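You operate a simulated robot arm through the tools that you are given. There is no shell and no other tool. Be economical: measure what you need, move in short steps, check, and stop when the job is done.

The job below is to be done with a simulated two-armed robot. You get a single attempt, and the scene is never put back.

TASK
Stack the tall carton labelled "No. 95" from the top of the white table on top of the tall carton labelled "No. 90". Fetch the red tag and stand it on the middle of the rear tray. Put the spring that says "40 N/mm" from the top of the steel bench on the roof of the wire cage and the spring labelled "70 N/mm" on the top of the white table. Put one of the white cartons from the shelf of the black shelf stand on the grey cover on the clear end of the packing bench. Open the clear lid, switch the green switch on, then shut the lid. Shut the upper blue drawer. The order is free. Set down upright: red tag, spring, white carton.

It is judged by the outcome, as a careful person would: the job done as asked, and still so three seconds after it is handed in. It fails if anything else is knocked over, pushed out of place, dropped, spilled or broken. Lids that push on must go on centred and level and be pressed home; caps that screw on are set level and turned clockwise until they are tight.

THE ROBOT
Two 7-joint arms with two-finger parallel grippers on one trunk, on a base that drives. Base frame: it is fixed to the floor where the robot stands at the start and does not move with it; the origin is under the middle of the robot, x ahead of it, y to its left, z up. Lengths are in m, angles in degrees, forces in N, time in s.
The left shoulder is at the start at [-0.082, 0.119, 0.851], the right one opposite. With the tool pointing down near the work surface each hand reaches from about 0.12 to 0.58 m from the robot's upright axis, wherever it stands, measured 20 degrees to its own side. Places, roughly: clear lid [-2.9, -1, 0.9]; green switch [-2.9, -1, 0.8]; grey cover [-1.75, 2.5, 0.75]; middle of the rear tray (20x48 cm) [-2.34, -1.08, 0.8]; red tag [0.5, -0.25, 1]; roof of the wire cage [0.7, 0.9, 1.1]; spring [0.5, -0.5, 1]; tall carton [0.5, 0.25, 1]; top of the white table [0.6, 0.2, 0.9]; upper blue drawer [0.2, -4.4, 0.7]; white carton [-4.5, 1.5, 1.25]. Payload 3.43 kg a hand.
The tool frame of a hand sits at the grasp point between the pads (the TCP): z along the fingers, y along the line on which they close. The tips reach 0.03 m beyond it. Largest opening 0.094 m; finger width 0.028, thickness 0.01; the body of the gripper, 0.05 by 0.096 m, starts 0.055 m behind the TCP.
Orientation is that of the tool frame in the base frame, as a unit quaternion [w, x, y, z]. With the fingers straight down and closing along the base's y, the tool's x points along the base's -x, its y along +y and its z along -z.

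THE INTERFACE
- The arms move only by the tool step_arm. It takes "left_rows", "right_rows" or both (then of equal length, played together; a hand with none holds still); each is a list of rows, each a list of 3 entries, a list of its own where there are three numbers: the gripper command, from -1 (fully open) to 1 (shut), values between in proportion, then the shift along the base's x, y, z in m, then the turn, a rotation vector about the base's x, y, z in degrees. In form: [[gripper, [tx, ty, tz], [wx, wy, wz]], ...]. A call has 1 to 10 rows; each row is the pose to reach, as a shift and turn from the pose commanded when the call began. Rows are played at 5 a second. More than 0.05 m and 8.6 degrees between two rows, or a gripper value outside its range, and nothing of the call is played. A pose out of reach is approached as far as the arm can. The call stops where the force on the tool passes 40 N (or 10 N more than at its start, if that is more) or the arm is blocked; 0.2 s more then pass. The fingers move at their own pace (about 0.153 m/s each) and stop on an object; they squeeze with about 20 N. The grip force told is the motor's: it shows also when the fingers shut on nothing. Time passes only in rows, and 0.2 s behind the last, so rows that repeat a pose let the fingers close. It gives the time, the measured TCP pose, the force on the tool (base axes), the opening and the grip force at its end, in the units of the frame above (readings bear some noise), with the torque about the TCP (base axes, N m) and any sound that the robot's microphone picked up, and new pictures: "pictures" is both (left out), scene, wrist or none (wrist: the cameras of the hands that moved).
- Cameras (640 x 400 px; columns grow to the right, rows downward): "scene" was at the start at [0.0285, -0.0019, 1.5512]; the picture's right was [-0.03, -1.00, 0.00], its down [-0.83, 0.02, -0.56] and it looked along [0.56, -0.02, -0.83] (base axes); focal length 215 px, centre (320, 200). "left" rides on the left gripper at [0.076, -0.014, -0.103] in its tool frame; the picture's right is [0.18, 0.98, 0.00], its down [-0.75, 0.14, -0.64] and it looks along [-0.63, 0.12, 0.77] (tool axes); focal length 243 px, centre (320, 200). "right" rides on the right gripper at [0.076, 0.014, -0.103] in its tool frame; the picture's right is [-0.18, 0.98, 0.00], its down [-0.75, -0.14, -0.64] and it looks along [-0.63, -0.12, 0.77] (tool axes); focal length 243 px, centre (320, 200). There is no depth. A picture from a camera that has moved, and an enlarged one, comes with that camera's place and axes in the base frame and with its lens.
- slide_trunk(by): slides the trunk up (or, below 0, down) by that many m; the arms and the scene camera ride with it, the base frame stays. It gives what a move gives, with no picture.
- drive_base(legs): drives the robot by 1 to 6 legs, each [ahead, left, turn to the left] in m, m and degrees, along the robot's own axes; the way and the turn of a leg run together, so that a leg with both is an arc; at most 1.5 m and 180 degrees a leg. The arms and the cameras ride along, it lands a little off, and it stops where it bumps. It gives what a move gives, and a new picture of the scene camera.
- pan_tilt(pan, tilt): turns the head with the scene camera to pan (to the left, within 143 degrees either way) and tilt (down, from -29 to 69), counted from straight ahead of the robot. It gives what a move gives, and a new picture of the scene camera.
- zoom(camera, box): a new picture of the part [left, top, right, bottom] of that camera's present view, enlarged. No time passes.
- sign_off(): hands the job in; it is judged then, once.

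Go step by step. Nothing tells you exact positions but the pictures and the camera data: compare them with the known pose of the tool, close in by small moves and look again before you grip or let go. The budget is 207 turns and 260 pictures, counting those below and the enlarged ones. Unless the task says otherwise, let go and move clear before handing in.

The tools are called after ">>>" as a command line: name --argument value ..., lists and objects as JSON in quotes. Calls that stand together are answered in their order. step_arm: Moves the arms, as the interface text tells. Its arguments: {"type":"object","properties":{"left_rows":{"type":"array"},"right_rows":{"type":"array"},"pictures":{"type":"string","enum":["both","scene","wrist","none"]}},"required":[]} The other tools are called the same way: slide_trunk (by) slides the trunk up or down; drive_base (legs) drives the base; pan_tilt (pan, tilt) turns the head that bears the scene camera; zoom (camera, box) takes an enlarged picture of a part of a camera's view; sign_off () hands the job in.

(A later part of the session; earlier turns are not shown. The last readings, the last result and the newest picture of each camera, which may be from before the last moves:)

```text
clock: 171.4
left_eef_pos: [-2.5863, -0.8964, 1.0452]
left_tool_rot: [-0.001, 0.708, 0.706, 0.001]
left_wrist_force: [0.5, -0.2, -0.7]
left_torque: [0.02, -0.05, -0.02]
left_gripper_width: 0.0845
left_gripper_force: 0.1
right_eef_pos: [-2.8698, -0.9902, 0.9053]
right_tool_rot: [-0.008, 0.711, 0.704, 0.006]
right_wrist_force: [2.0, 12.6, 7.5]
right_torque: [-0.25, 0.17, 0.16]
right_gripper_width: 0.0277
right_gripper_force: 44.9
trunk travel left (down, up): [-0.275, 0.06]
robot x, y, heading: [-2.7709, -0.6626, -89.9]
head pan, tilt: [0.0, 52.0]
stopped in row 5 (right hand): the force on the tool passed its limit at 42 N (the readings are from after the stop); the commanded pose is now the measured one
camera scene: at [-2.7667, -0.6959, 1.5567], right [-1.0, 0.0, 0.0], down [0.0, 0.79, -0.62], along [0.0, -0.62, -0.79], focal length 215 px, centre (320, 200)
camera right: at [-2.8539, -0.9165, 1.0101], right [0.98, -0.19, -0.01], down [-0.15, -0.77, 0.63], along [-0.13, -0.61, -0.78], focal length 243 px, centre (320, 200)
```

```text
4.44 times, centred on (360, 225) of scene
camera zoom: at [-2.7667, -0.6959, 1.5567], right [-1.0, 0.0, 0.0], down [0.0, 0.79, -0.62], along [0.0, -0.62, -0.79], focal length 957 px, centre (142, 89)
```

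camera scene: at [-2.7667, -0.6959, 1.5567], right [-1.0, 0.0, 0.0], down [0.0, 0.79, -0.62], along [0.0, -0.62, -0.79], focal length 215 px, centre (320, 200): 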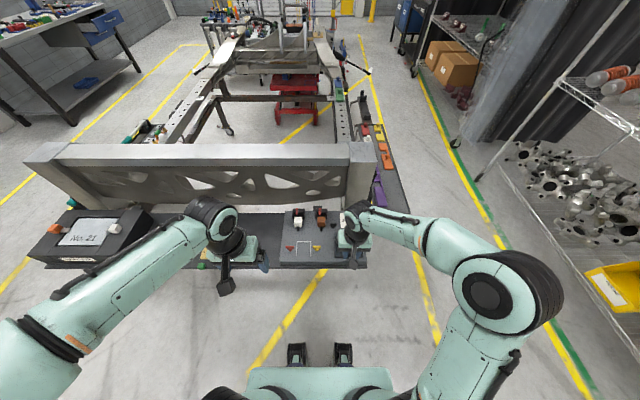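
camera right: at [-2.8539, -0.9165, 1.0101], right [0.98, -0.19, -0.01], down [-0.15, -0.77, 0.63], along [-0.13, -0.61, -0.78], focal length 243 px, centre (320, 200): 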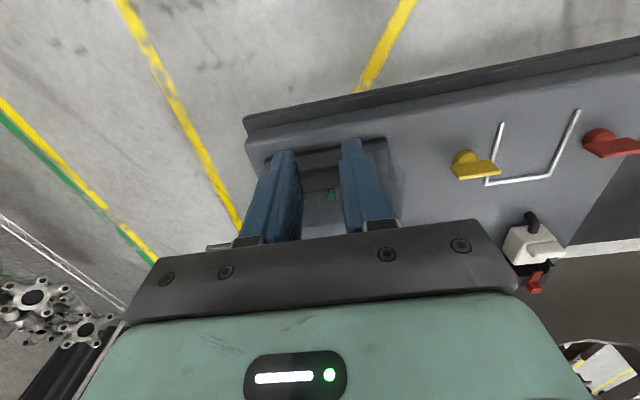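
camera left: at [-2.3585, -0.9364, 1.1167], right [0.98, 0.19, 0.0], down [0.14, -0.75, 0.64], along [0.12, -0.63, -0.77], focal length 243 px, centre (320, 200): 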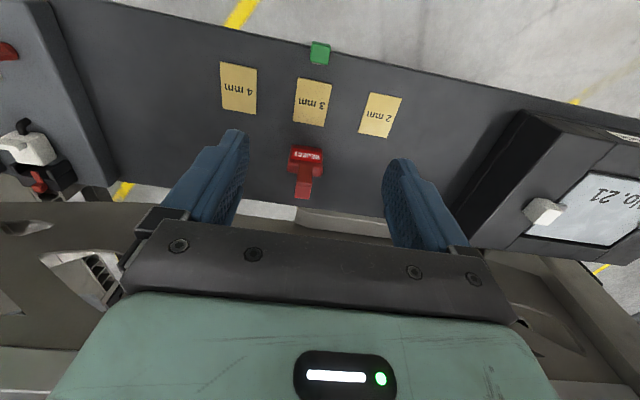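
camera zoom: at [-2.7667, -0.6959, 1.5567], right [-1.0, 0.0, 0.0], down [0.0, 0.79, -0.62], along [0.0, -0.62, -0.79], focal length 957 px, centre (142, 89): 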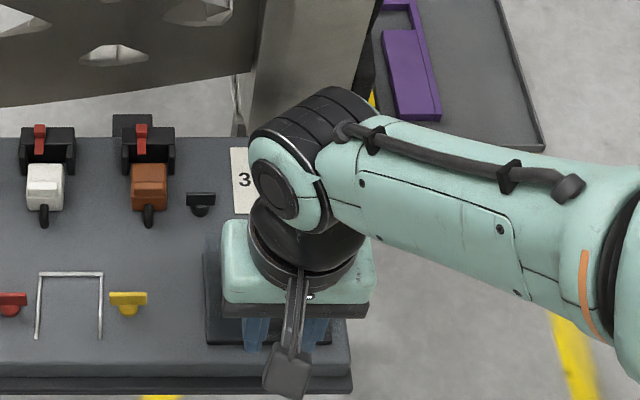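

The fingertips foul the lid's front wall as it tilts, so I'll set it back down and let go. I'll then use a horizontal hand to scoop the lid from under the tab, which needs the base farther back.

>>> step_arm --right_rows '[[1, [0, 0.002, -0.008], [0, 0, 0]], [1, [0, 0.003, -0.016], [0, 0, 0]], [1, [0, 0.004, -0.022], [0, 0, 0]], [0.3, [0, 0.004, -0.022], [0, 0, 0]], [-0.4, [0, 0.004, -0.022], [0, 0, 0]], [-0.4, [0, 0.008, -0.01], [0, 0, 0]], [-0.4, [0, 0.012, 0.03], [0, 0, 0]], [-0.4, [0, 0.02, 0.07], [0, 0, 0]], [-0.4, [0, 0.03, 0.1], [0, 0, 0]]]' --pictures "wrist"

>>> drive_base --legs '[[-0.22, 0, 0]]'

>>> zoom --camera "scene" --box '[310, 150, 410, 220]'

```text
clock: 173.4
left_eef_pos: [-2.5855, -0.8965, 1.044]
left_tool_rot: [-0.001, 0.709, 0.706, 0.001]
left_wrist_force: [0.0, 0.6, -0.7]
left_torque: [0.02, 0.0, 0.02]
left_gripper_width: 0.0846
left_gripper_force: 0.0
right_eef_pos: [-2.8713, -0.9608, 1.0046]
right_tool_rot: [-0.008, 0.711, 0.703, 0.005]
right_wrist_force: [0.5, 0.5, -0.4]
right_torque: [-0.02, 0.02, -0.02]
right_gripper_width: 0.066
right_gripper_force: 0.1
trunk travel left (down, up): [-0.275, 0.06]
robot x, y, heading: [-2.7684, -0.6636, -90.3]
head pan, tilt: [0.0, 52.0]
camera right: at [-2.8555, -0.887, 1.1096], right [0.98, -0.2, -0.01], down [-0.15, -0.76, 0.63], along [-0.13, -0.62, -0.78], focal length 243 px, centre (320, 200)
```

right: 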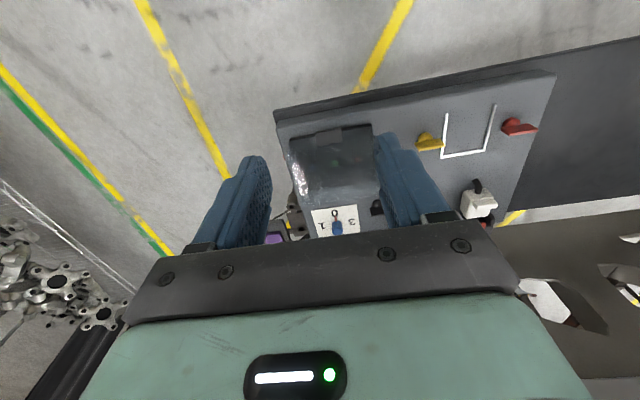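

```text
clock: 175.1
left_eef_pos: [-2.5844, -0.6801, 1.0442]
left_tool_rot: [-0.002, 0.707, 0.707, 0.001]
left_wrist_force: [0.0, 0.3, -0.6]
left_torque: [0.0, 0.0, 0.02]
left_gripper_width: 0.0846
left_gripper_force: 0.1
right_eef_pos: [-2.8688, -0.745, 1.0052]
right_tool_rot: [-0.007, 0.711, 0.703, 0.004]
right_wrist_force: [0.2, 0.2, -0.7]
right_torque: [0.0, 0.04, 0.0]
right_gripper_width: 0.066
right_gripper_force: 0.0
trunk travel left (down, up): [-0.275, 0.06]
robot x, y, heading: [-2.765, -0.4487, -90.2]
head pan, tilt: [0.0, 52.0]
camera scene: at [-2.7664, -0.4805, 1.5563], right [-1.0, 0.0, 0.0], down [0.0, 0.79, -0.62], along [0.0, -0.62, -0.79], focal length 215 px, centre (320, 200)
```

scene: 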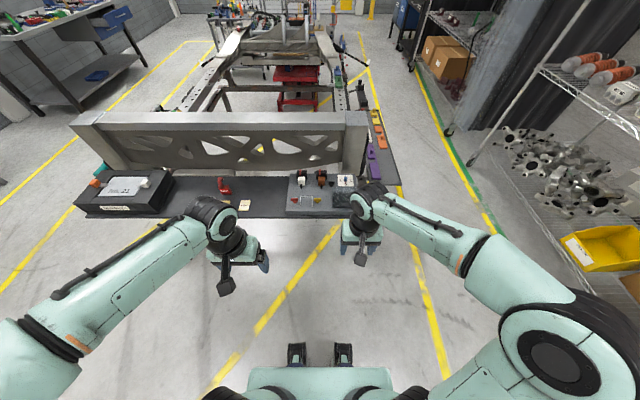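

```text
5.71 times, centred on (360, 185) of scene
camera zoom: at [-2.7664, -0.4805, 1.5563], right [-1.0, 0.0, 0.0], down [0.0, 0.79, -0.62], along [0.0, -0.62, -0.79], focal length 1231 px, centre (91, 286)
```

zoom: 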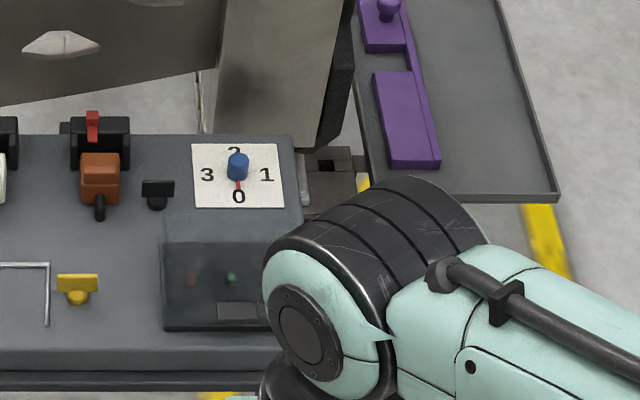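

The lid is shut again and undisturbed. I'll spin the right hand 90° about vertical so that its thin side faces up once tilted.

>>> step_arm --right_rows '[[1, [0, 0.0, 0.01], [0, 0, 8.5]], [1, [0, 0.0, 0.02], [0, 0, 17]], [1, [0, 0, 0.03], [0, 0, 25.5]], [1, [0, 0, 0.03], [0, 0, 34]], [1, [0, 0, 0.03], [0, 0, 42.5]], [1, [0, 0, 0.03], [0, 0, 51]], [1, [0, 0, 0.03], [0, 0, 59.5]], [1, [0, 0, 0.03], [0, 0, 68]], [1, [0, 0, 0.03], [0, 0, 76.5]], [1, [0, 0, 0.03], [0, 0, 85]]]' --pictures "scene"

```text
clock: 177.2
left_eef_pos: [-2.5847, -0.6807, 1.0447]
left_tool_rot: [-0.001, 0.707, 0.707, 0.001]
left_wrist_force: [-0.2, -0.1, 0.4]
left_torque: [-0.02, 0.01, 0.0]
left_gripper_width: 0.0848
left_gripper_force: 0.2
right_eef_pos: [-2.8707, -0.7455, 1.0341]
right_tool_rot: [-0.01, 0.047, 0.999, -0.001]
right_wrist_force: [0.2, -0.3, 0.0]
right_torque: [-0.02, 0.0, -0.01]
right_gripper_width: 0.0
right_gripper_force: 19.6
trunk travel left (down, up): [-0.275, 0.06]
robot x, y, heading: [-2.7656, -0.4519, -90.0]
head pan, tilt: [0.0, 52.0]
camera scene: at [-2.7664, -0.4809, 1.5562], right [-1.0, 0.0, 0.0], down [0.0, 0.79, -0.62], along [0.0, -0.62, -0.79], focal length 215 px, centre (320, 200)
```

scene: 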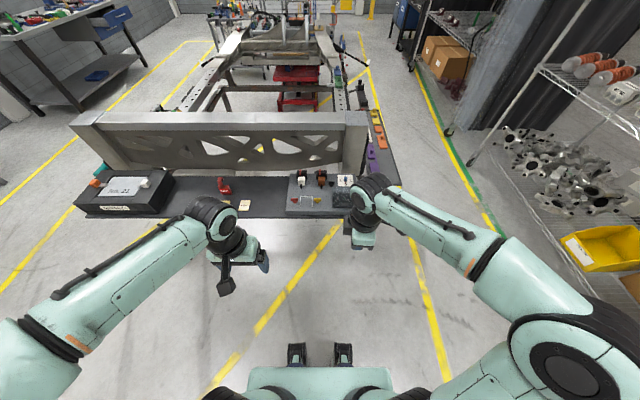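

Spin reached. Now I'll tilt the fingers forward by about 70°, moving slightly ahead.

>>> step_arm --right_rows '[[1, [0, 0, 0], [0, 0, 5]]]' --pictures "none"

>>> step_arm --right_rows '[[1, [0, -0.01, 0], [-8, 0, 0]], [1, [0, -0.02, 0], [-16, 0, 0]], [1, [0, -0.03, 0], [-24, 0, 0]], [1, [0, -0.04, 0], [-32, 0, 0]], [1, [0, -0.05, 0], [-40, 0, 0]], [1, [0, -0.06, 0], [-48, 0, 0]], [1, [0, -0.07, 0], [-56, 0, 0]], [1, [0, -0.08, 0], [-64, 0, 0]], [1, [0, -0.09, 0], [-72, 0, 0]]]' --pictures "both"

```text
clock: 177.7
left_eef_pos: [-2.5853, -0.6808, 1.0442]
left_tool_rot: [-0.001, 0.707, 0.707, 0.001]
left_wrist_force: [0.2, 0.3, -0.3]
left_torque: [0.03, 0.02, 0.01]
left_gripper_width: 0.0843
left_gripper_force: 0.1
right_eef_pos: [-2.87, -0.7439, 1.0347]
right_tool_rot: [-0.008, 0.004, 1.0, -0.002]
right_wrist_force: [0.0, -0.7, 0.1]
right_torque: [-0.03, 0.0, 0.0]
right_gripper_width: 0.0
right_gripper_force: 20.5
trunk travel left (down, up): [-0.275, 0.06]
robot x, y, heading: [-2.7697, -0.4513, -89.7]
head pan, tilt: [0.0, 52.0]
```

```text
clock: 179.7
left_eef_pos: [-2.5843, -0.6795, 1.0441]
left_tool_rot: [-0.001, 0.707, 0.707, 0.001]
left_wrist_force: [-0.5, -0.1, 0.4]
left_torque: [0.02, -0.01, -0.02]
left_gripper_width: 0.0847
left_gripper_force: 0.0
right_eef_pos: [-2.8712, -0.8355, 1.0348]
right_tool_rot: [-0.004, 0.009, 0.808, -0.589]
right_wrist_force: [-0.4, 0.0, -0.8]
right_torque: [0.03, 0.02, 0.05]
right_gripper_width: 0.0001
right_gripper_force: 20.3
trunk travel left (down, up): [-0.275, 0.06]
robot x, y, heading: [-2.7703, -0.4487, -90.0]
head pan, tilt: [0.0, 52.0]
camera scene: at [-2.7664, -0.4815, 1.5563], right [-1.0, 0.0, 0.0], down [0.0, 0.79, -0.62], along [0.0, -0.62, -0.79], focal length 215 px, centre (320, 200)
camera right: at [-2.9445, -0.7319, 1.0516], right [0.19, 0.3, -0.93], down [0.76, 0.55, 0.33], along [0.62, -0.78, -0.12], focal length 243 px, centre (320, 200)
```

scene: 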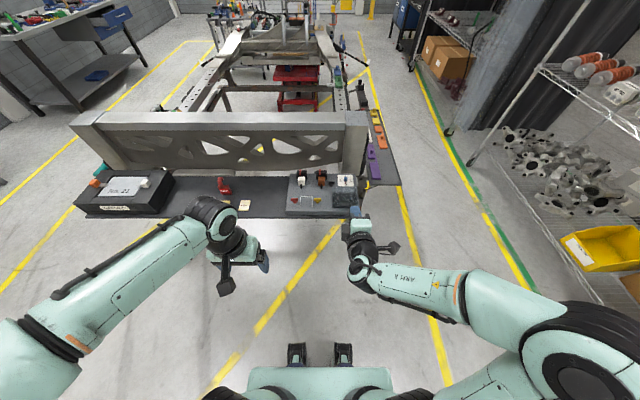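
right: 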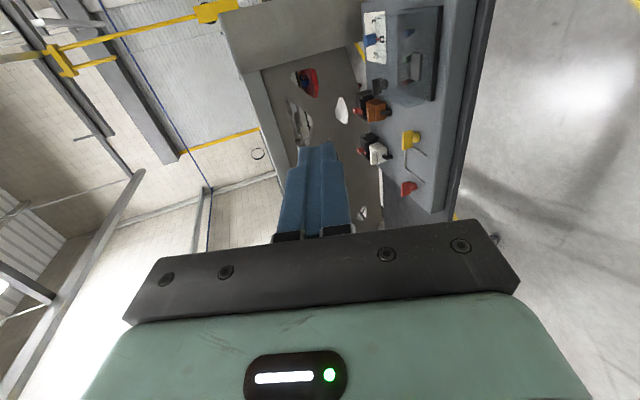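

Excellent: the hand is now nearly horizontal, and its camera sees the lid from the side. I'll enlarge that.

>>> zoom --camera "right" --box '[340, 0, 480, 130]'

```text
3.08 times, centred on (410, 65) of right
camera zoom: at [-2.9445, -0.7319, 1.0516], right [0.19, 0.3, -0.93], down [0.76, 0.55, 0.33], along [0.62, -0.78, -0.12], focal length 746 px, centre (43, 615)
```

zoom: 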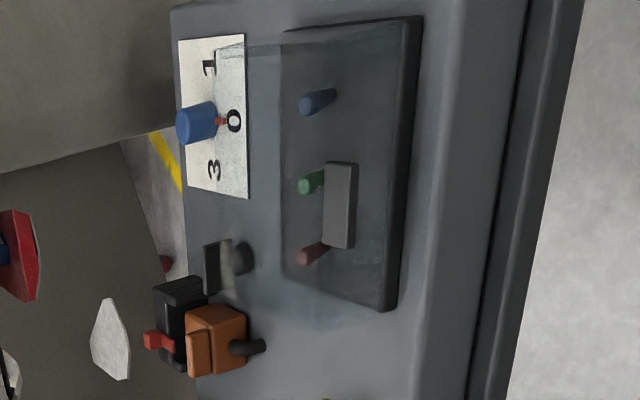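

The tab is about 12 mm thick, spanning z 0.863–0.874, with a free gap of about 3 cm under it. I'll bring the closed fingers down in front of it at that gap's height.

>>> step_arm --right_rows '[[1, [0.001, 0, -0.045], [0, 0, 0]], [1, [0.002, -0.01, -0.09], [0, 0, 0]], [1, [0.003, -0.02, -0.135], [0, 0, 0]], [1, [0.003, -0.04, -0.176], [0, 0, 0]], [1, [0.003, -0.075, -0.176], [0, 0, 0]], [1, [0.003, -0.1, -0.176], [0, 0, 0]], [1, [0.003, -0.1, -0.176], [0, 0, 0]]]' --pictures "both"

>>> zoom --camera "right" --box '[250, 50, 450, 220]'

>>> zoom --camera "scene" --box '[320, 170, 390, 230]'

```text
clock: 181.2
left_eef_pos: [-2.5834, -0.6799, 1.0438]
left_tool_rot: [-0.001, 0.707, 0.707, 0.002]
left_wrist_force: [0.3, 0.5, 0.1]
left_torque: [0.01, 0.01, -0.01]
left_gripper_width: 0.0847
left_gripper_force: 0.1
right_eef_pos: [-2.8675, -0.9366, 0.8575]
right_tool_rot: [-0.005, 0.011, 0.808, -0.589]
right_wrist_force: [-0.6, 0.3, 0.3]
right_torque: [0.05, 0.03, -0.02]
right_gripper_width: 0.0
right_gripper_force: 19.6
trunk travel left (down, up): [-0.275, 0.06]
robot x, y, heading: [-2.7666, -0.4479, -90.2]
head pan, tilt: [0.0, 52.0]
camera scene: at [-2.7659, -0.4806, 1.5562], right [-1.0, 0.0, 0.0], down [0.0, 0.79, -0.62], along [0.0, -0.62, -0.79], focal length 215 px, centre (320, 200)
camera right: at [-2.9414, -0.8324, 0.8754], right [0.19, 0.3, -0.93], down [0.77, 0.55, 0.33], along [0.61, -0.78, -0.12], focal length 243 px, centre (320, 200)
```

scene: 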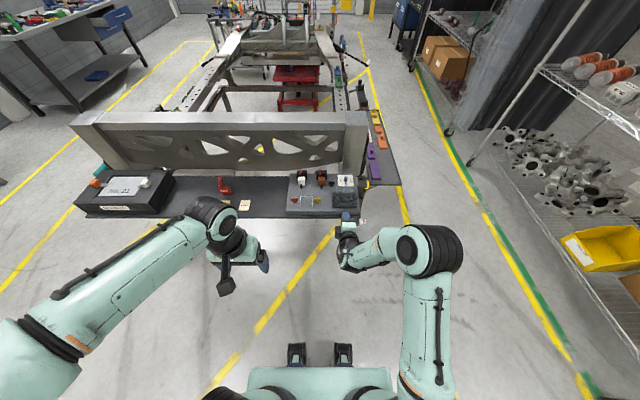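
right: 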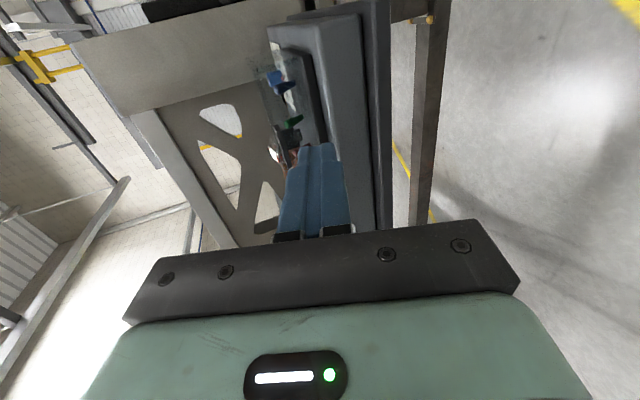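

```text
2.35 times, centred on (350, 135) of right
camera zoom: at [-2.9414, -0.8324, 0.8754], right [0.19, 0.3, -0.93], down [0.77, 0.55, 0.33], along [0.61, -0.78, -0.12], focal length 571 px, centre (249, 353)
```

zoom: 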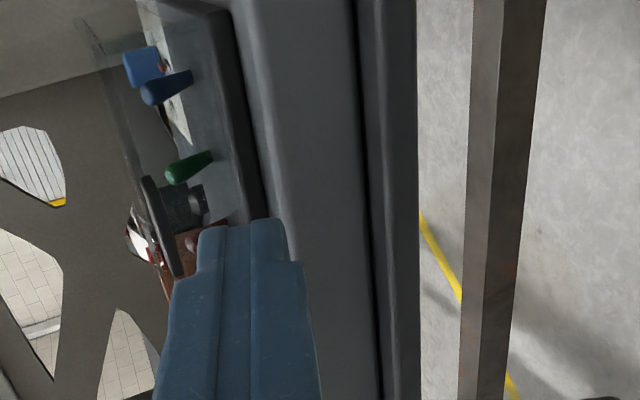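

```text
6.67 times, centred on (355, 200) of scene
camera zoom: at [-2.7659, -0.4806, 1.5562], right [-1.0, 0.0, 0.0], down [0.0, 0.79, -0.62], along [0.0, -0.62, -0.79], focal length 1436 px, centre (87, 200)
```

zoom: 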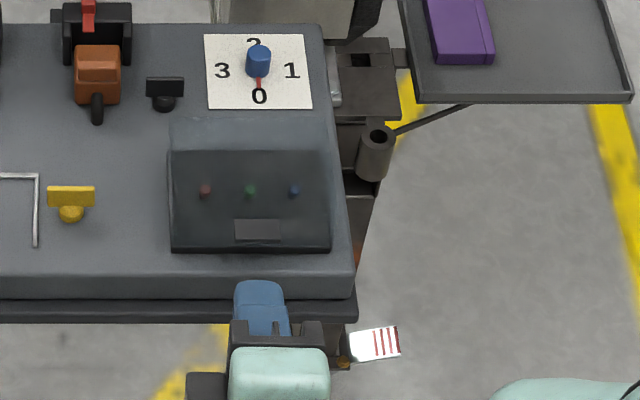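

The tab is a thin plate just above the level of my fingertips. I'll slide forward 32 mm under it and look.

>>> step_arm --right_rows '[[1, [0, -0.01, 0], [0, 0, 0]], [1, [0, -0.02, 0], [0, 0, 0]], [1, [0, -0.027, 0], [0, 0, 0]], [1, [0, -0.032, 0], [0, 0, 0]]]' --pictures "wrist"

>>> zoom --camera "right" --box '[250, 50, 450, 220]'

>>> zoom --camera "scene" --box '[320, 170, 390, 230]'

```text
clock: 182.2
left_eef_pos: [-2.5851, -0.6803, 1.0441]
left_tool_rot: [-0.002, 0.707, 0.707, 0.001]
left_wrist_force: [1.0, -0.5, -0.2]
left_torque: [0.03, 0.02, 0.01]
left_gripper_width: 0.0846
left_gripper_force: 0.0
right_eef_pos: [-2.8674, -0.9671, 0.8578]
right_tool_rot: [-0.005, 0.01, 0.809, -0.588]
right_wrist_force: [0.2, -1.1, -0.3]
right_torque: [0.0, 0.0, -0.02]
right_gripper_width: 0.0
right_gripper_force: 19.4
trunk travel left (down, up): [-0.275, 0.06]
robot x, y, heading: [-2.7662, -0.4509, -90.1]
head pan, tilt: [0.0, 52.0]
camera right: at [-2.9415, -0.8636, 0.8759], right [0.19, 0.3, -0.93], down [0.76, 0.55, 0.33], along [0.62, -0.78, -0.12], focal length 243 px, centre (320, 200)
```

right: 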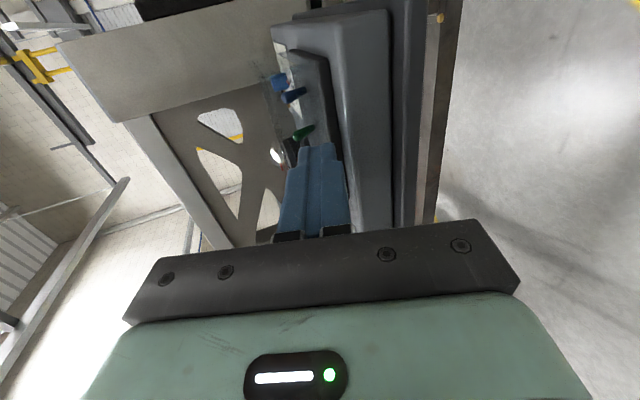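

```text
2.35 times, centred on (350, 135) of right
camera zoom: at [-2.9415, -0.8636, 0.8759], right [0.19, 0.3, -0.93], down [0.76, 0.55, 0.33], along [0.62, -0.78, -0.12], focal length 571 px, centre (249, 353)
```

zoom: 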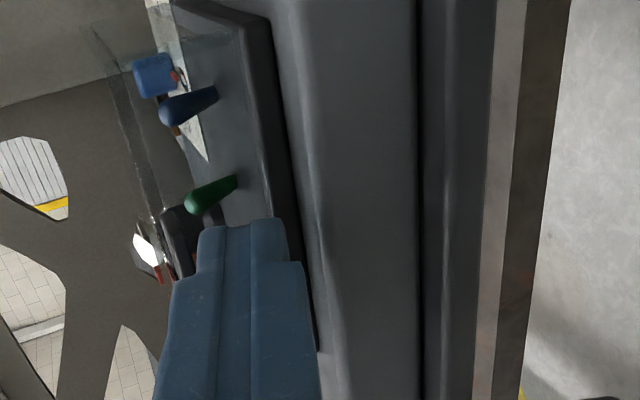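

```text
6.67 times, centred on (355, 200) of scene
camera zoom: at [-2.7664, -0.481, 1.5562], right [-1.0, 0.0, 0.0], down [0.0, 0.79, -0.62], along [0.0, -0.62, -0.79], focal length 1436 px, centre (87, 200)
```

zoom: 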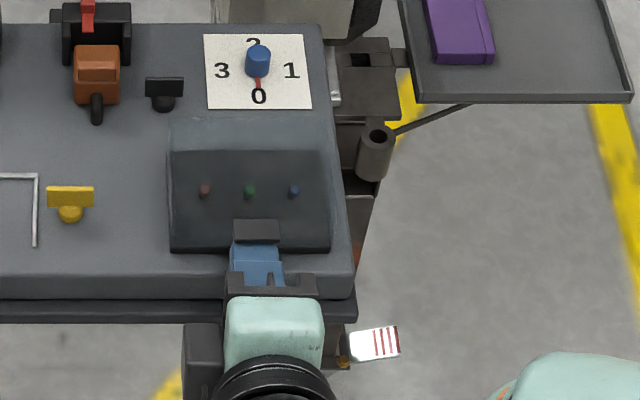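

The fingertip is under the tab with no contact. I'll lift along an arc to about 45° and check.

>>> step_arm --right_rows '[[1, [0, 0, 0.006], [0, 0, 0]], [1, [0, -0.003, 0.014], [0, 0, 0]], [1, [0, -0.007, 0.022], [0, 0, 0]], [1, [0, -0.011, 0.03], [0, 0, 0]], [1, [0, -0.018, 0.04], [0, 0, 0]], [1, [0, -0.027, 0.05], [0, 0, 0]]]' --pictures "wrist"

>>> zoom --camera "scene" --box '[320, 170, 390, 230]'

>>> zoom --camera "right" --box '[250, 50, 450, 220]'

```text
clock: 183.4
left_eef_pos: [-2.5856, -0.6786, 1.0456]
left_tool_rot: [-0.001, 0.708, 0.706, 0.001]
left_wrist_force: [0.2, -1.0, -0.1]
left_torque: [0.03, 0.0, -0.02]
left_gripper_width: 0.0846
left_gripper_force: 0.1
right_eef_pos: [-2.8675, -0.9751, 0.8874]
right_tool_rot: [-0.004, 0.008, 0.814, -0.581]
right_wrist_force: [-3.8, 25.1, 2.1]
right_torque: [0.12, -0.12, 0.2]
right_gripper_width: 0.0
right_gripper_force: 20.0
trunk travel left (down, up): [-0.275, 0.06]
robot x, y, heading: [-2.7702, -0.4477, -89.6]
head pan, tilt: [0.0, 52.0]
stopped in row 5 (right hand): the force on the tool passed its limit at 46 N (the readings are from after the stop); the commanded pose is now the measured one
camera right: at [-2.9425, -0.8718, 0.9073], right [0.19, 0.32, -0.93], down [0.76, 0.55, 0.34], along [0.62, -0.77, -0.13], focal length 243 px, centre (320, 200)
```

right: 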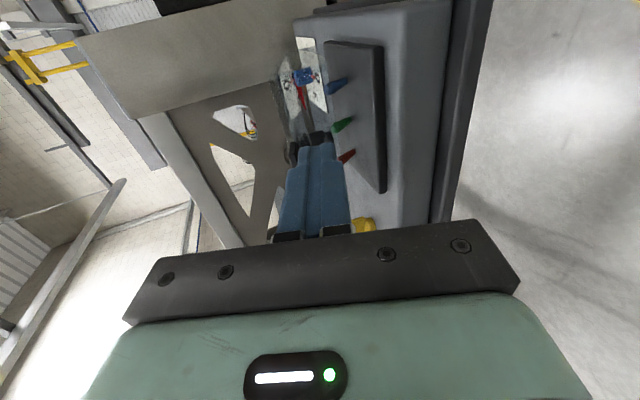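

```text
6.67 times, centred on (355, 200) of scene
camera zoom: at [-2.767, -0.478, 1.5563], right [-1.0, 0.0, 0.0], down [0.0, 0.79, -0.62], along [0.0, -0.62, -0.79], focal length 1436 px, centre (87, 200)
```

zoom: 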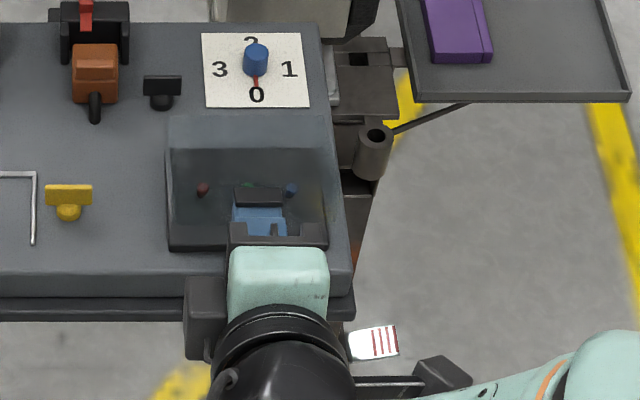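

```text
2.35 times, centred on (350, 135) of right
camera zoom: at [-2.9425, -0.8718, 0.9073], right [0.19, 0.32, -0.93], down [0.76, 0.55, 0.34], along [0.62, -0.77, -0.13], focal length 571 px, centre (249, 353)
```

zoom: 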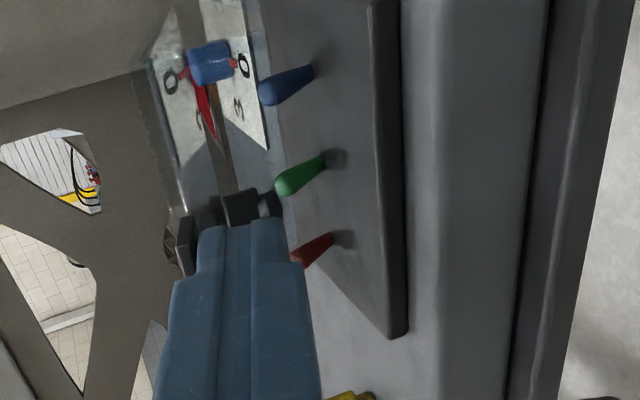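

The lid rises, but the tip presses on its wall. I'll rotate the hand together with the lid about its hinge so nothing binds.

>>> step_arm --right_rows '[[1, [0, 0.004, 0], [0, 0, 0]], [1, [0, 0.002, 0.009], [4, 0, 0]], [1, [0, -0.0003, 0.0171], [8, 0, 0]], [1, [0, -0.004, 0.025], [12, 0, 0]], [1, [0, -0.007, 0.0333], [16, 0, 0]], [1, [0, -0.0115, 0.041], [20, 0, 0]], [1, [0, -0.0158, 0.0485], [24, 0, 0]]]' --pictures "wrist"

>>> zoom --camera "scene" --box '[320, 170, 390, 230]'

>>> zoom --camera "right" --box '[250, 50, 450, 220]'

```text
clock: 185.0
left_eef_pos: [-2.5874, -0.6793, 1.0434]
left_tool_rot: [-0.001, 0.707, 0.707, 0.001]
left_wrist_force: [-0.4, 0.1, -0.5]
left_torque: [-0.03, -0.02, -0.01]
left_gripper_width: 0.0847
left_gripper_force: 0.2
right_eef_pos: [-2.8681, -0.9941, 0.9383]
right_tool_rot: [-0.005, 0.008, 0.916, -0.402]
right_wrist_force: [-0.6, -0.2, -0.5]
right_torque: [0.0, -0.02, -0.03]
right_gripper_width: 0.0001
right_gripper_force: 19.9
trunk travel left (down, up): [-0.275, 0.06]
robot x, y, heading: [-2.7648, -0.4502, -89.9]
head pan, tilt: [0.0, 52.0]
camera right: at [-2.9419, -0.9076, 0.998], right [0.19, 0.66, -0.72], down [0.76, 0.36, 0.54], along [0.62, -0.66, -0.43], focal length 243 px, centre (320, 200)
```

right: 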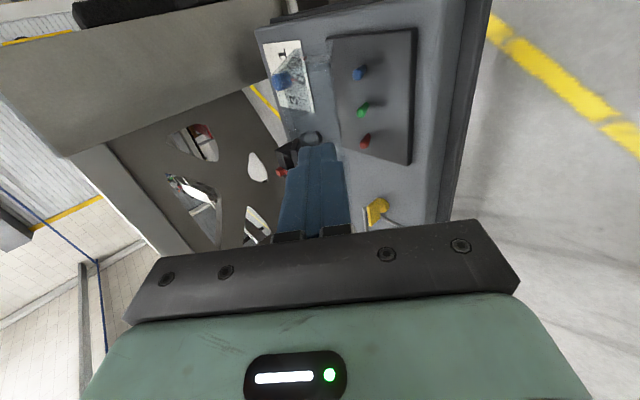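

```text
6.67 times, centred on (355, 200) of scene
camera zoom: at [-2.7664, -0.4805, 1.5563], right [-1.0, 0.0, 0.0], down [0.0, 0.79, -0.62], along [0.0, -0.62, -0.79], focal length 1436 px, centre (87, 200)
```

zoom: 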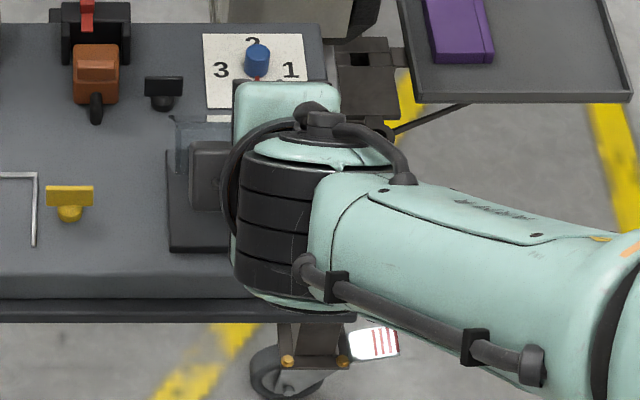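

```text
2.35 times, centred on (350, 135) of right
camera zoom: at [-2.9419, -0.9076, 0.998], right [0.19, 0.66, -0.72], down [0.76, 0.36, 0.54], along [0.62, -0.66, -0.43], focal length 571 px, centre (249, 353)
```

zoom: 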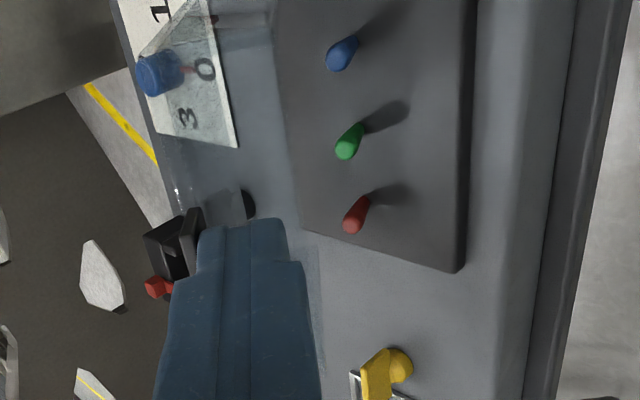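

The toggles are exposed and the lid follows freely. I'll carry on rotating past vertical.

>>> step_arm --right_rows '[[1, [0, -0.0053, 0.007], [4, 0, 0]], [1, [0, -0.0109, 0.0138], [8, 0, 0]], [1, [0, -0.017, 0.02], [12, 0, 0]], [1, [0, -0.0236, 0.026], [16, 0, 0]], [1, [0, -0.031, 0.0315], [20, 0, 0]], [1, [0, -0.0378, 0.0362], [24, 0, 0]], [1, [0, -0.0535, 0.0444], [32, 0, 0]]]' --pictures "wrist"

>>> zoom --camera "scene" --box '[310, 150, 390, 220]'

>>> zoom --camera "right" --box '[250, 50, 450, 220]'

```text
clock: 186.6
left_eef_pos: [-2.584, -0.6797, 1.0442]
left_tool_rot: [-0.001, 0.708, 0.707, 0.001]
left_wrist_force: [1.3, -0.3, 0.4]
left_torque: [0.01, -0.01, 0.0]
left_gripper_width: 0.0846
left_gripper_force: 0.0
right_eef_pos: [-2.8662, -1.0375, 0.979]
right_tool_rot: [-0.009, 0.006, 0.99, -0.139]
right_wrist_force: [-0.4, 0.0, 0.6]
right_torque: [0.02, 0.03, -0.01]
right_gripper_width: 0.0
right_gripper_force: 20.3
right hand out of reach, approached as far as the arm can: row 7
trunk travel left (down, up): [-0.275, 0.06]
robot x, y, heading: [-2.7722, -0.4499, -89.9]
head pan, tilt: [0.0, 52.0]
camera right: at [-2.9403, -0.9951, 1.0745], right [0.19, 0.94, -0.27], down [0.76, 0.03, 0.64], along [0.62, -0.33, -0.71], focal length 243 px, centre (320, 200)
```

right: 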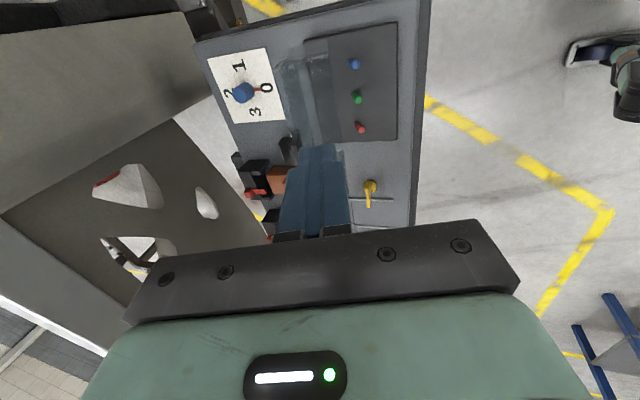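

```text
5.71 times, centred on (350, 185) of scene
camera zoom: at [-2.7656, -0.4813, 1.5563], right [-1.0, 0.0, 0.0], down [0.0, 0.79, -0.62], along [0.0, -0.62, -0.79], focal length 1231 px, centre (149, 286)
```

zoom: 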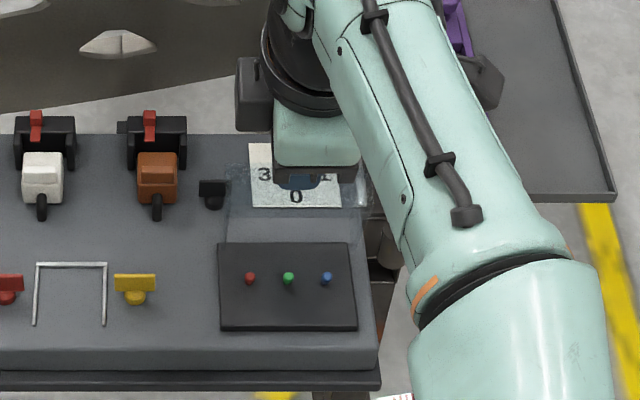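

```text
2.35 times, centred on (350, 135) of right
camera zoom: at [-2.9403, -0.9951, 1.0745], right [0.19, 0.94, -0.27], down [0.76, 0.03, 0.64], along [0.62, -0.33, -0.71], focal length 571 px, centre (249, 353)
```

zoom: 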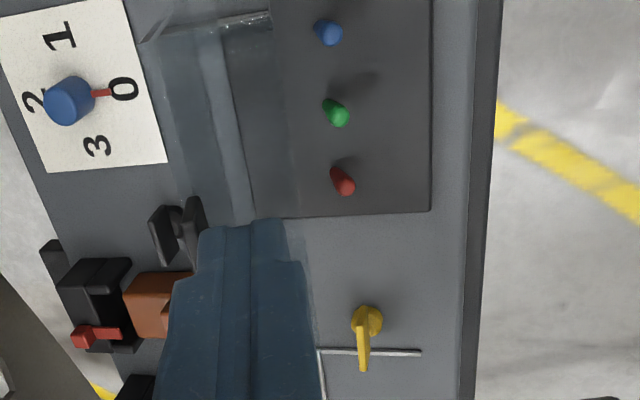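

The lid is up at roughly 60–70° and rests on my fingers, but the arm is at its limit. I'll alternate tiny forward drives with small rises.

>>> drive_base --legs '[[0.015, 0, 0]]'

>>> step_arm --right_rows '[[1, [0, 0, 0.004], [0, 0, 0]], [1, [0, 0, 0.008], [0, 0, 0]]]' --pictures "wrist"

```text
clock: 187.4
left_eef_pos: [-2.5857, -0.6954, 1.0437]
left_tool_rot: [-0.001, 0.708, 0.706, 0.001]
left_wrist_force: [0.1, -1.1, -0.1]
left_torque: [0.02, 0.0, 0.01]
left_gripper_width: 0.0844
left_gripper_force: 0.2
right_eef_pos: [-2.8677, -1.0518, 0.9798]
right_tool_rot: [-0.009, 0.006, 0.99, -0.141]
right_wrist_force: [-0.1, 2.2, 2.9]
right_torque: [0.04, -0.02, 0.01]
right_gripper_width: 0.0001
right_gripper_force: 19.6
trunk travel left (down, up): [-0.275, 0.06]
robot x, y, heading: [-2.7699, -0.463, -90.1]
head pan, tilt: [0.0, 52.0]
camera scene: at [-2.7665, -0.4952, 1.5561], right [-1.0, 0.0, 0.0], down [0.0, 0.79, -0.62], along [0.0, -0.62, -0.79], focal length 215 px, centre (320, 200)
```

scene: 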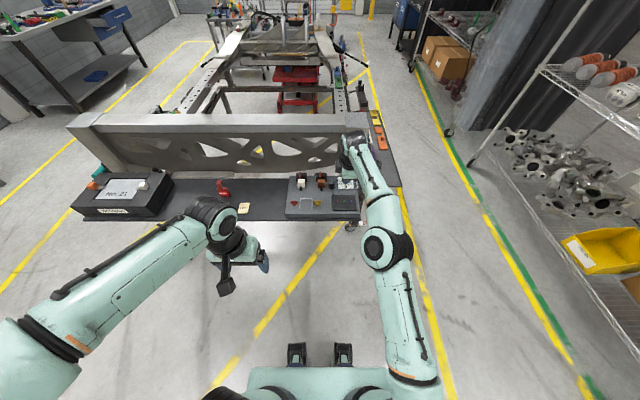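

```text
clock: 188.0
left_eef_pos: [-2.5833, -0.6943, 1.045]
left_tool_rot: [-0.001, 0.708, 0.706, 0.002]
left_wrist_force: [-0.7, 0.3, 0.0]
left_torque: [-0.02, 0.01, -0.02]
left_gripper_width: 0.0846
left_gripper_force: 0.1
right_eef_pos: [-2.8675, -1.0513, 0.9865]
right_tool_rot: [-0.008, 0.006, 0.99, -0.14]
right_wrist_force: [-1.0, -0.5, -0.4]
right_torque: [-0.02, 0.0, 0.0]
right_gripper_width: 0.0
right_gripper_force: 19.4
trunk travel left (down, up): [-0.275, 0.06]
robot x, y, heading: [-2.769, -0.465, -89.9]
head pan, tilt: [0.0, 52.0]
camera right: at [-2.942, -1.0088, 1.0836], right [0.19, 0.94, -0.28], down [0.76, 0.03, 0.64], along [0.62, -0.34, -0.71], focal length 243 px, centre (320, 200)
```

right: 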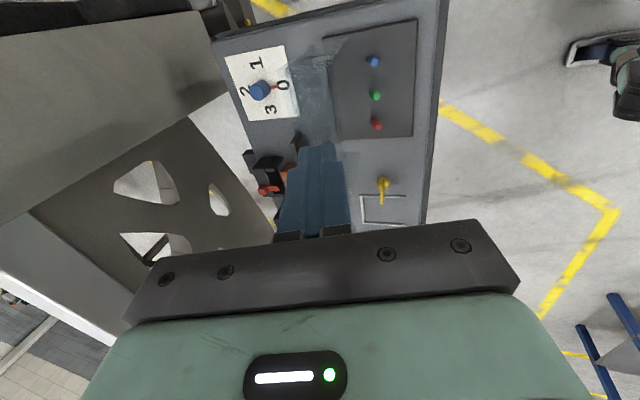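

Contact was light (about 3 N), so I'll continue in the same way.

>>> drive_base --legs '[[0.015, 0, 0]]'

>>> step_arm --right_rows '[[1, [0, 0, 0.003], [0, 0, 0]], [1, [0, 0, 0.006], [0, 0, 0]]]' --pictures "none"

>>> drive_base --legs '[[0.02, 0, 0]]'

>>> zoom --camera "right" --box '[200, 0, 450, 220]'

```text
clock: 188.7
left_eef_pos: [-2.5839, -0.7079, 1.0441]
left_tool_rot: [-0.002, 0.708, 0.707, 0.001]
left_wrist_force: [0.9, -0.2, -0.1]
left_torque: [0.0, 0.0, 0.05]
left_gripper_width: 0.0844
left_gripper_force: 0.1
right_eef_pos: [-2.8684, -1.0654, 0.9877]
right_tool_rot: [-0.01, 0.006, 0.99, -0.141]
right_wrist_force: [-0.2, -0.7, -0.4]
right_torque: [0.01, 0.03, 0.0]
right_gripper_width: 0.0
right_gripper_force: 19.7
trunk travel left (down, up): [-0.275, 0.06]
robot x, y, heading: [-2.7644, -0.4778, -90.0]
head pan, tilt: [0.0, 52.0]
camera scene: at [-2.7665, -0.5091, 1.5562], right [-1.0, 0.0, 0.0], down [0.0, 0.79, -0.62], along [0.0, -0.62, -0.79], focal length 215 px, centre (320, 200)
```

scene: 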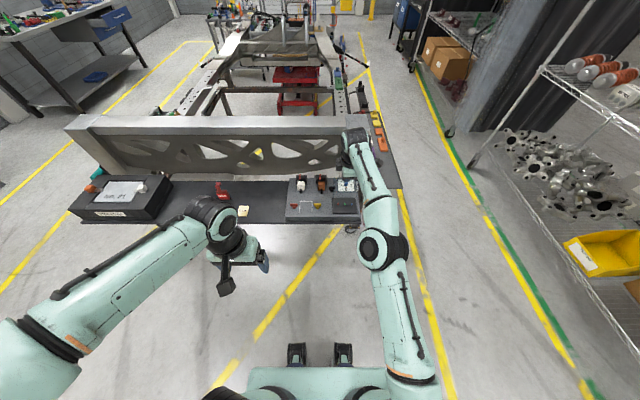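

```text
clock: 189.3
left_eef_pos: [-2.5858, -0.7091, 1.0444]
left_tool_rot: [-0.001, 0.707, 0.707, 0.002]
left_wrist_force: [0.2, 0.6, -0.5]
left_torque: [-0.04, -0.02, 0.01]
left_gripper_width: 0.0848
left_gripper_force: 0.1
right_eef_pos: [-2.8682, -1.0645, 0.9946]
right_tool_rot: [-0.009, 0.005, 0.99, -0.141]
right_wrist_force: [0.0, -0.4, 0.2]
right_torque: [0.0, -0.01, 0.0]
right_gripper_width: 0.0001
right_gripper_force: 19.8
trunk travel left (down, up): [-0.275, 0.06]
robot x, y, heading: [-2.7656, -0.4801, -89.9]
head pan, tilt: [0.0, 52.0]
```

```text
clock: 190.1
left_eef_pos: [-2.5845, -0.7277, 1.0454]
left_tool_rot: [0.0, 0.707, 0.707, 0.001]
left_wrist_force: [-0.5, -0.2, -0.9]
left_torque: [0.03, -0.02, -0.01]
left_gripper_width: 0.0847
left_gripper_force: 0.1
right_eef_pos: [-2.8688, -1.0827, 0.9926]
right_tool_rot: [-0.008, 0.005, 0.99, -0.141]
right_wrist_force: [0.0, 0.0, -0.4]
right_torque: [0.03, 0.0, 0.01]
right_gripper_width: 0.0001
right_gripper_force: 19.8
trunk travel left (down, up): [-0.275, 0.06]
robot x, y, heading: [-2.7652, -0.496, -90.1]
head pan, tilt: [0.0, 52.0]
camera scene: at [-2.7665, -0.5288, 1.5561], right [-1.0, 0.0, 0.0], down [0.0, 0.79, -0.62], along [0.0, -0.62, -0.79], focal length 215 px, centre (320, 200)
```

scene: 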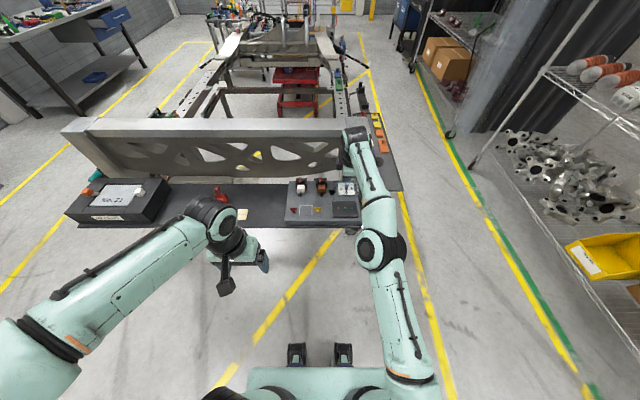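

```text
1.82 times, centred on (325, 110) of right
camera zoom: at [-2.9423, -1.041, 1.0894], right [0.19, 0.94, -0.28], down [0.76, 0.03, 0.64], along [0.62, -0.33, -0.71], focal length 441 px, centre (311, 364)
```

zoom: 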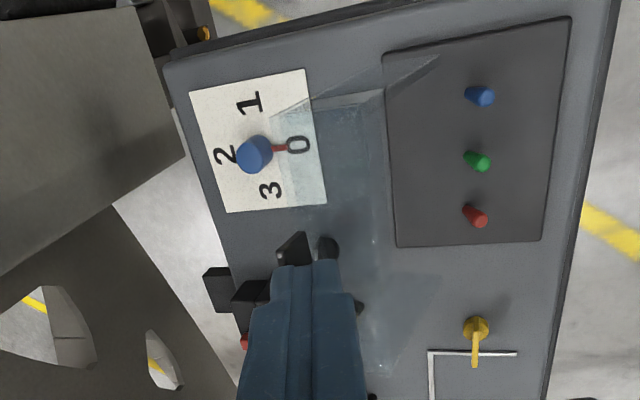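

The lid stands near or past vertical with no force on my hand. I'll withdraw the fingers upward and see whether it stays.

>>> step_arm --right_rows '[[1, [0, -0.006, 0.005], [0, 0, 0]], [1, [0, -0.012, 0.01], [0, 0, 0]], [1, [0, -0.012, 0.02], [0, 0, 0]], [1, [0, -0.006, 0.045], [0, 0, 0]], [1, [0, 0, 0.07], [0, 0, 0]]]' --pictures "wrist"

>>> zoom --camera "right" --box '[200, 0, 450, 220]'

>>> zoom --camera "scene" --box '[310, 150, 380, 220]'

```text
clock: 191.3
left_eef_pos: [-2.5859, -0.7276, 1.0441]
left_tool_rot: [-0.001, 0.708, 0.707, 0.002]
left_wrist_force: [0.6, -0.3, 0.2]
left_torque: [0.05, -0.01, 0.0]
left_gripper_width: 0.0846
left_gripper_force: 0.0
right_eef_pos: [-2.8754, -1.0607, 1.0533]
right_tool_rot: [-0.008, 0.005, 0.99, -0.141]
right_wrist_force: [0.1, -0.3, -0.7]
right_torque: [-0.01, -0.01, 0.0]
right_gripper_width: 0.0002
right_gripper_force: 19.7
right hand out of reach, approached as far as the arm can: row 1, 2, 3, 4, 5
trunk travel left (down, up): [-0.275, 0.06]
robot x, y, heading: [-2.7695, -0.4969, -90.3]
head pan, tilt: [0.0, 52.0]
camera right: at [-2.9485, -1.0177, 1.1498], right [0.19, 0.94, -0.28], down [0.76, 0.03, 0.64], along [0.62, -0.33, -0.71], focal length 243 px, centre (320, 200)
```

right: 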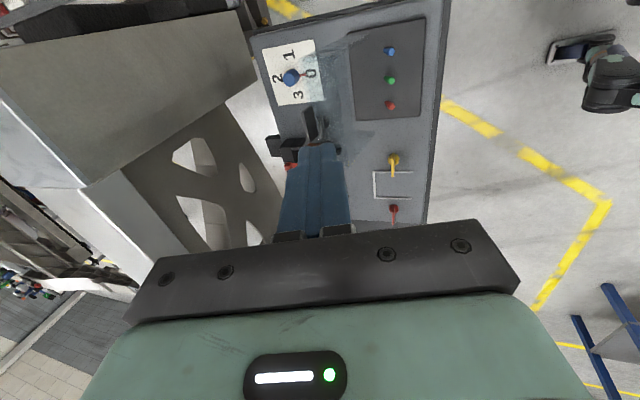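

```text
1.82 times, centred on (325, 110) of right
camera zoom: at [-2.9485, -1.0177, 1.1498], right [0.19, 0.94, -0.28], down [0.76, 0.03, 0.64], along [0.62, -0.33, -0.71], focal length 441 px, centre (311, 364)
```

zoom: 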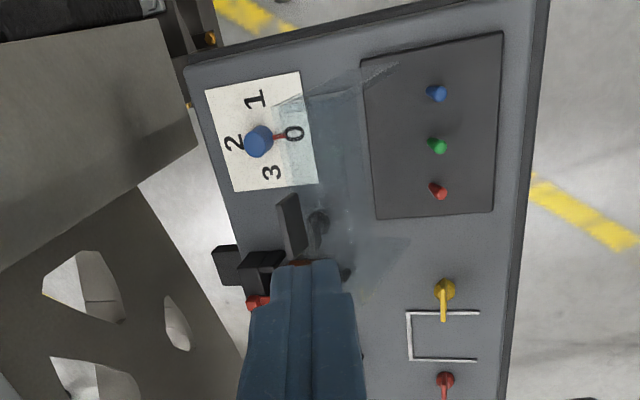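

```text
5.71 times, centred on (345, 185) of scene
camera zoom: at [-2.7662, -0.5288, 1.5562], right [-1.0, 0.0, 0.0], down [0.0, 0.79, -0.62], along [0.0, -0.62, -0.79], focal length 1231 px, centre (177, 286)
```

zoom: 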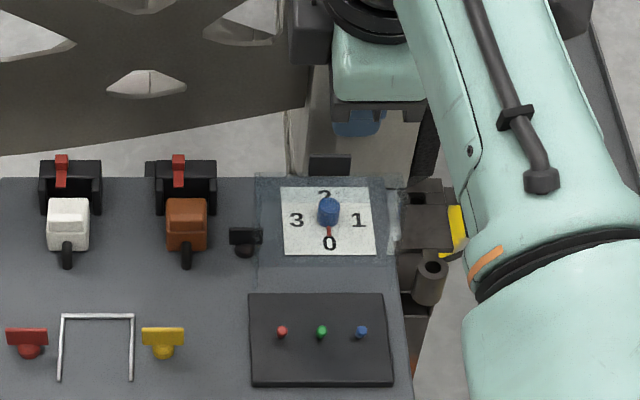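

The lid stays open by itself, upright at the rear. Now I'll look closely at the three toggles.

>>> zoom --camera "scene" --box '[348, 184, 382, 220]'

>>> zoom --camera "right" --box '[330, 10, 420, 90]'

```text
11.11 times, centred on (365, 202) of scene
camera zoom: at [-2.7662, -0.5288, 1.5562], right [-1.0, 0.0, 0.0], down [0.0, 0.79, -0.62], along [0.0, -0.62, -0.79], focal length 2394 px, centre (-180, 178)
```

zoom: 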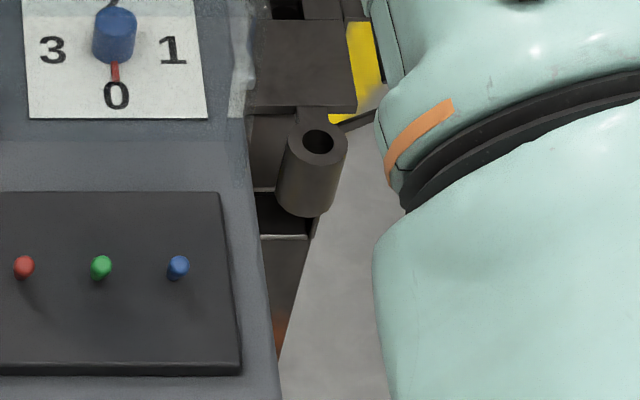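

```text
5.00 times, centred on (375, 50) of right
camera zoom: at [-2.9485, -1.0177, 1.1498], right [0.19, 0.94, -0.28], down [0.76, 0.03, 0.64], along [0.62, -0.33, -0.71], focal length 1213 px, centre (45, 950)
```

zoom: 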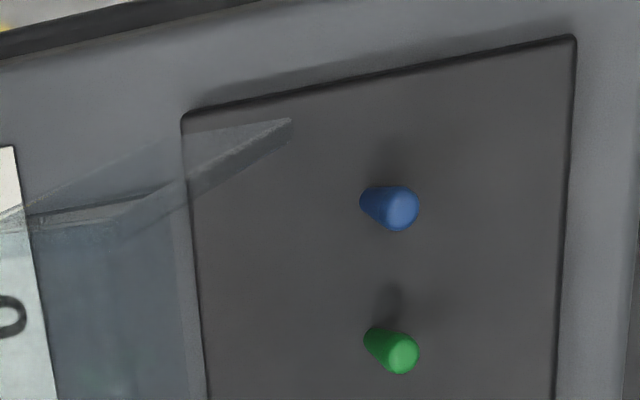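

The toggles lean toward me (off), so "on" should be away from me (-y). The green lever's tip is near (-2.868, -1.035, 0.862). First I'll bring the hand back in front of it, high up.

>>> step_arm --right_rows '[[1, [0, 0.03, 0], [0, 0, 0]], [1, [0, 0.07, 0], [0, 0, 0]], [1, [0, 0.09, -0.03], [0, 0, 0]]]' --pictures "wrist"

>>> zoom --camera "right" --box '[260, 40, 420, 200]'

```text
clock: 192.1
left_eef_pos: [-2.5849, -0.7279, 1.0437]
left_tool_rot: [-0.001, 0.707, 0.707, 0.001]
left_wrist_force: [0.2, -0.3, -1.1]
left_torque: [0.0, -0.02, 0.01]
left_gripper_width: 0.0848
left_gripper_force: 0.1
right_eef_pos: [-2.8717, -0.9704, 1.0227]
right_tool_rot: [-0.007, 0.006, 0.99, -0.142]
right_wrist_force: [-0.9, -0.5, 1.0]
right_torque: [0.0, 0.03, 0.01]
right_gripper_width: 0.0
right_gripper_force: 19.9
trunk travel left (down, up): [-0.275, 0.06]
robot x, y, heading: [-2.7683, -0.4967, -90.0]
head pan, tilt: [0.0, 52.0]
camera right: at [-2.9454, -0.9282, 1.1178], right [0.19, 0.94, -0.28], down [0.76, 0.03, 0.65], along [0.62, -0.34, -0.71], focal length 243 px, centre (320, 200)
```

right: 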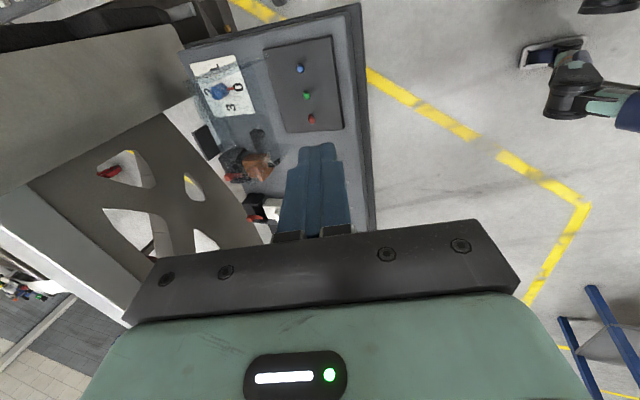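

```text
2.50 times, centred on (340, 120) of right
camera zoom: at [-2.9454, -0.9282, 1.1178], right [0.19, 0.94, -0.28], down [0.76, 0.03, 0.65], along [0.62, -0.34, -0.71], focal length 606 px, centre (270, 400)
```

zoom: 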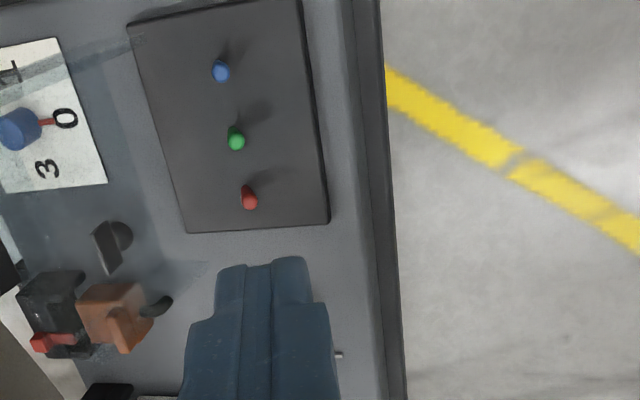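

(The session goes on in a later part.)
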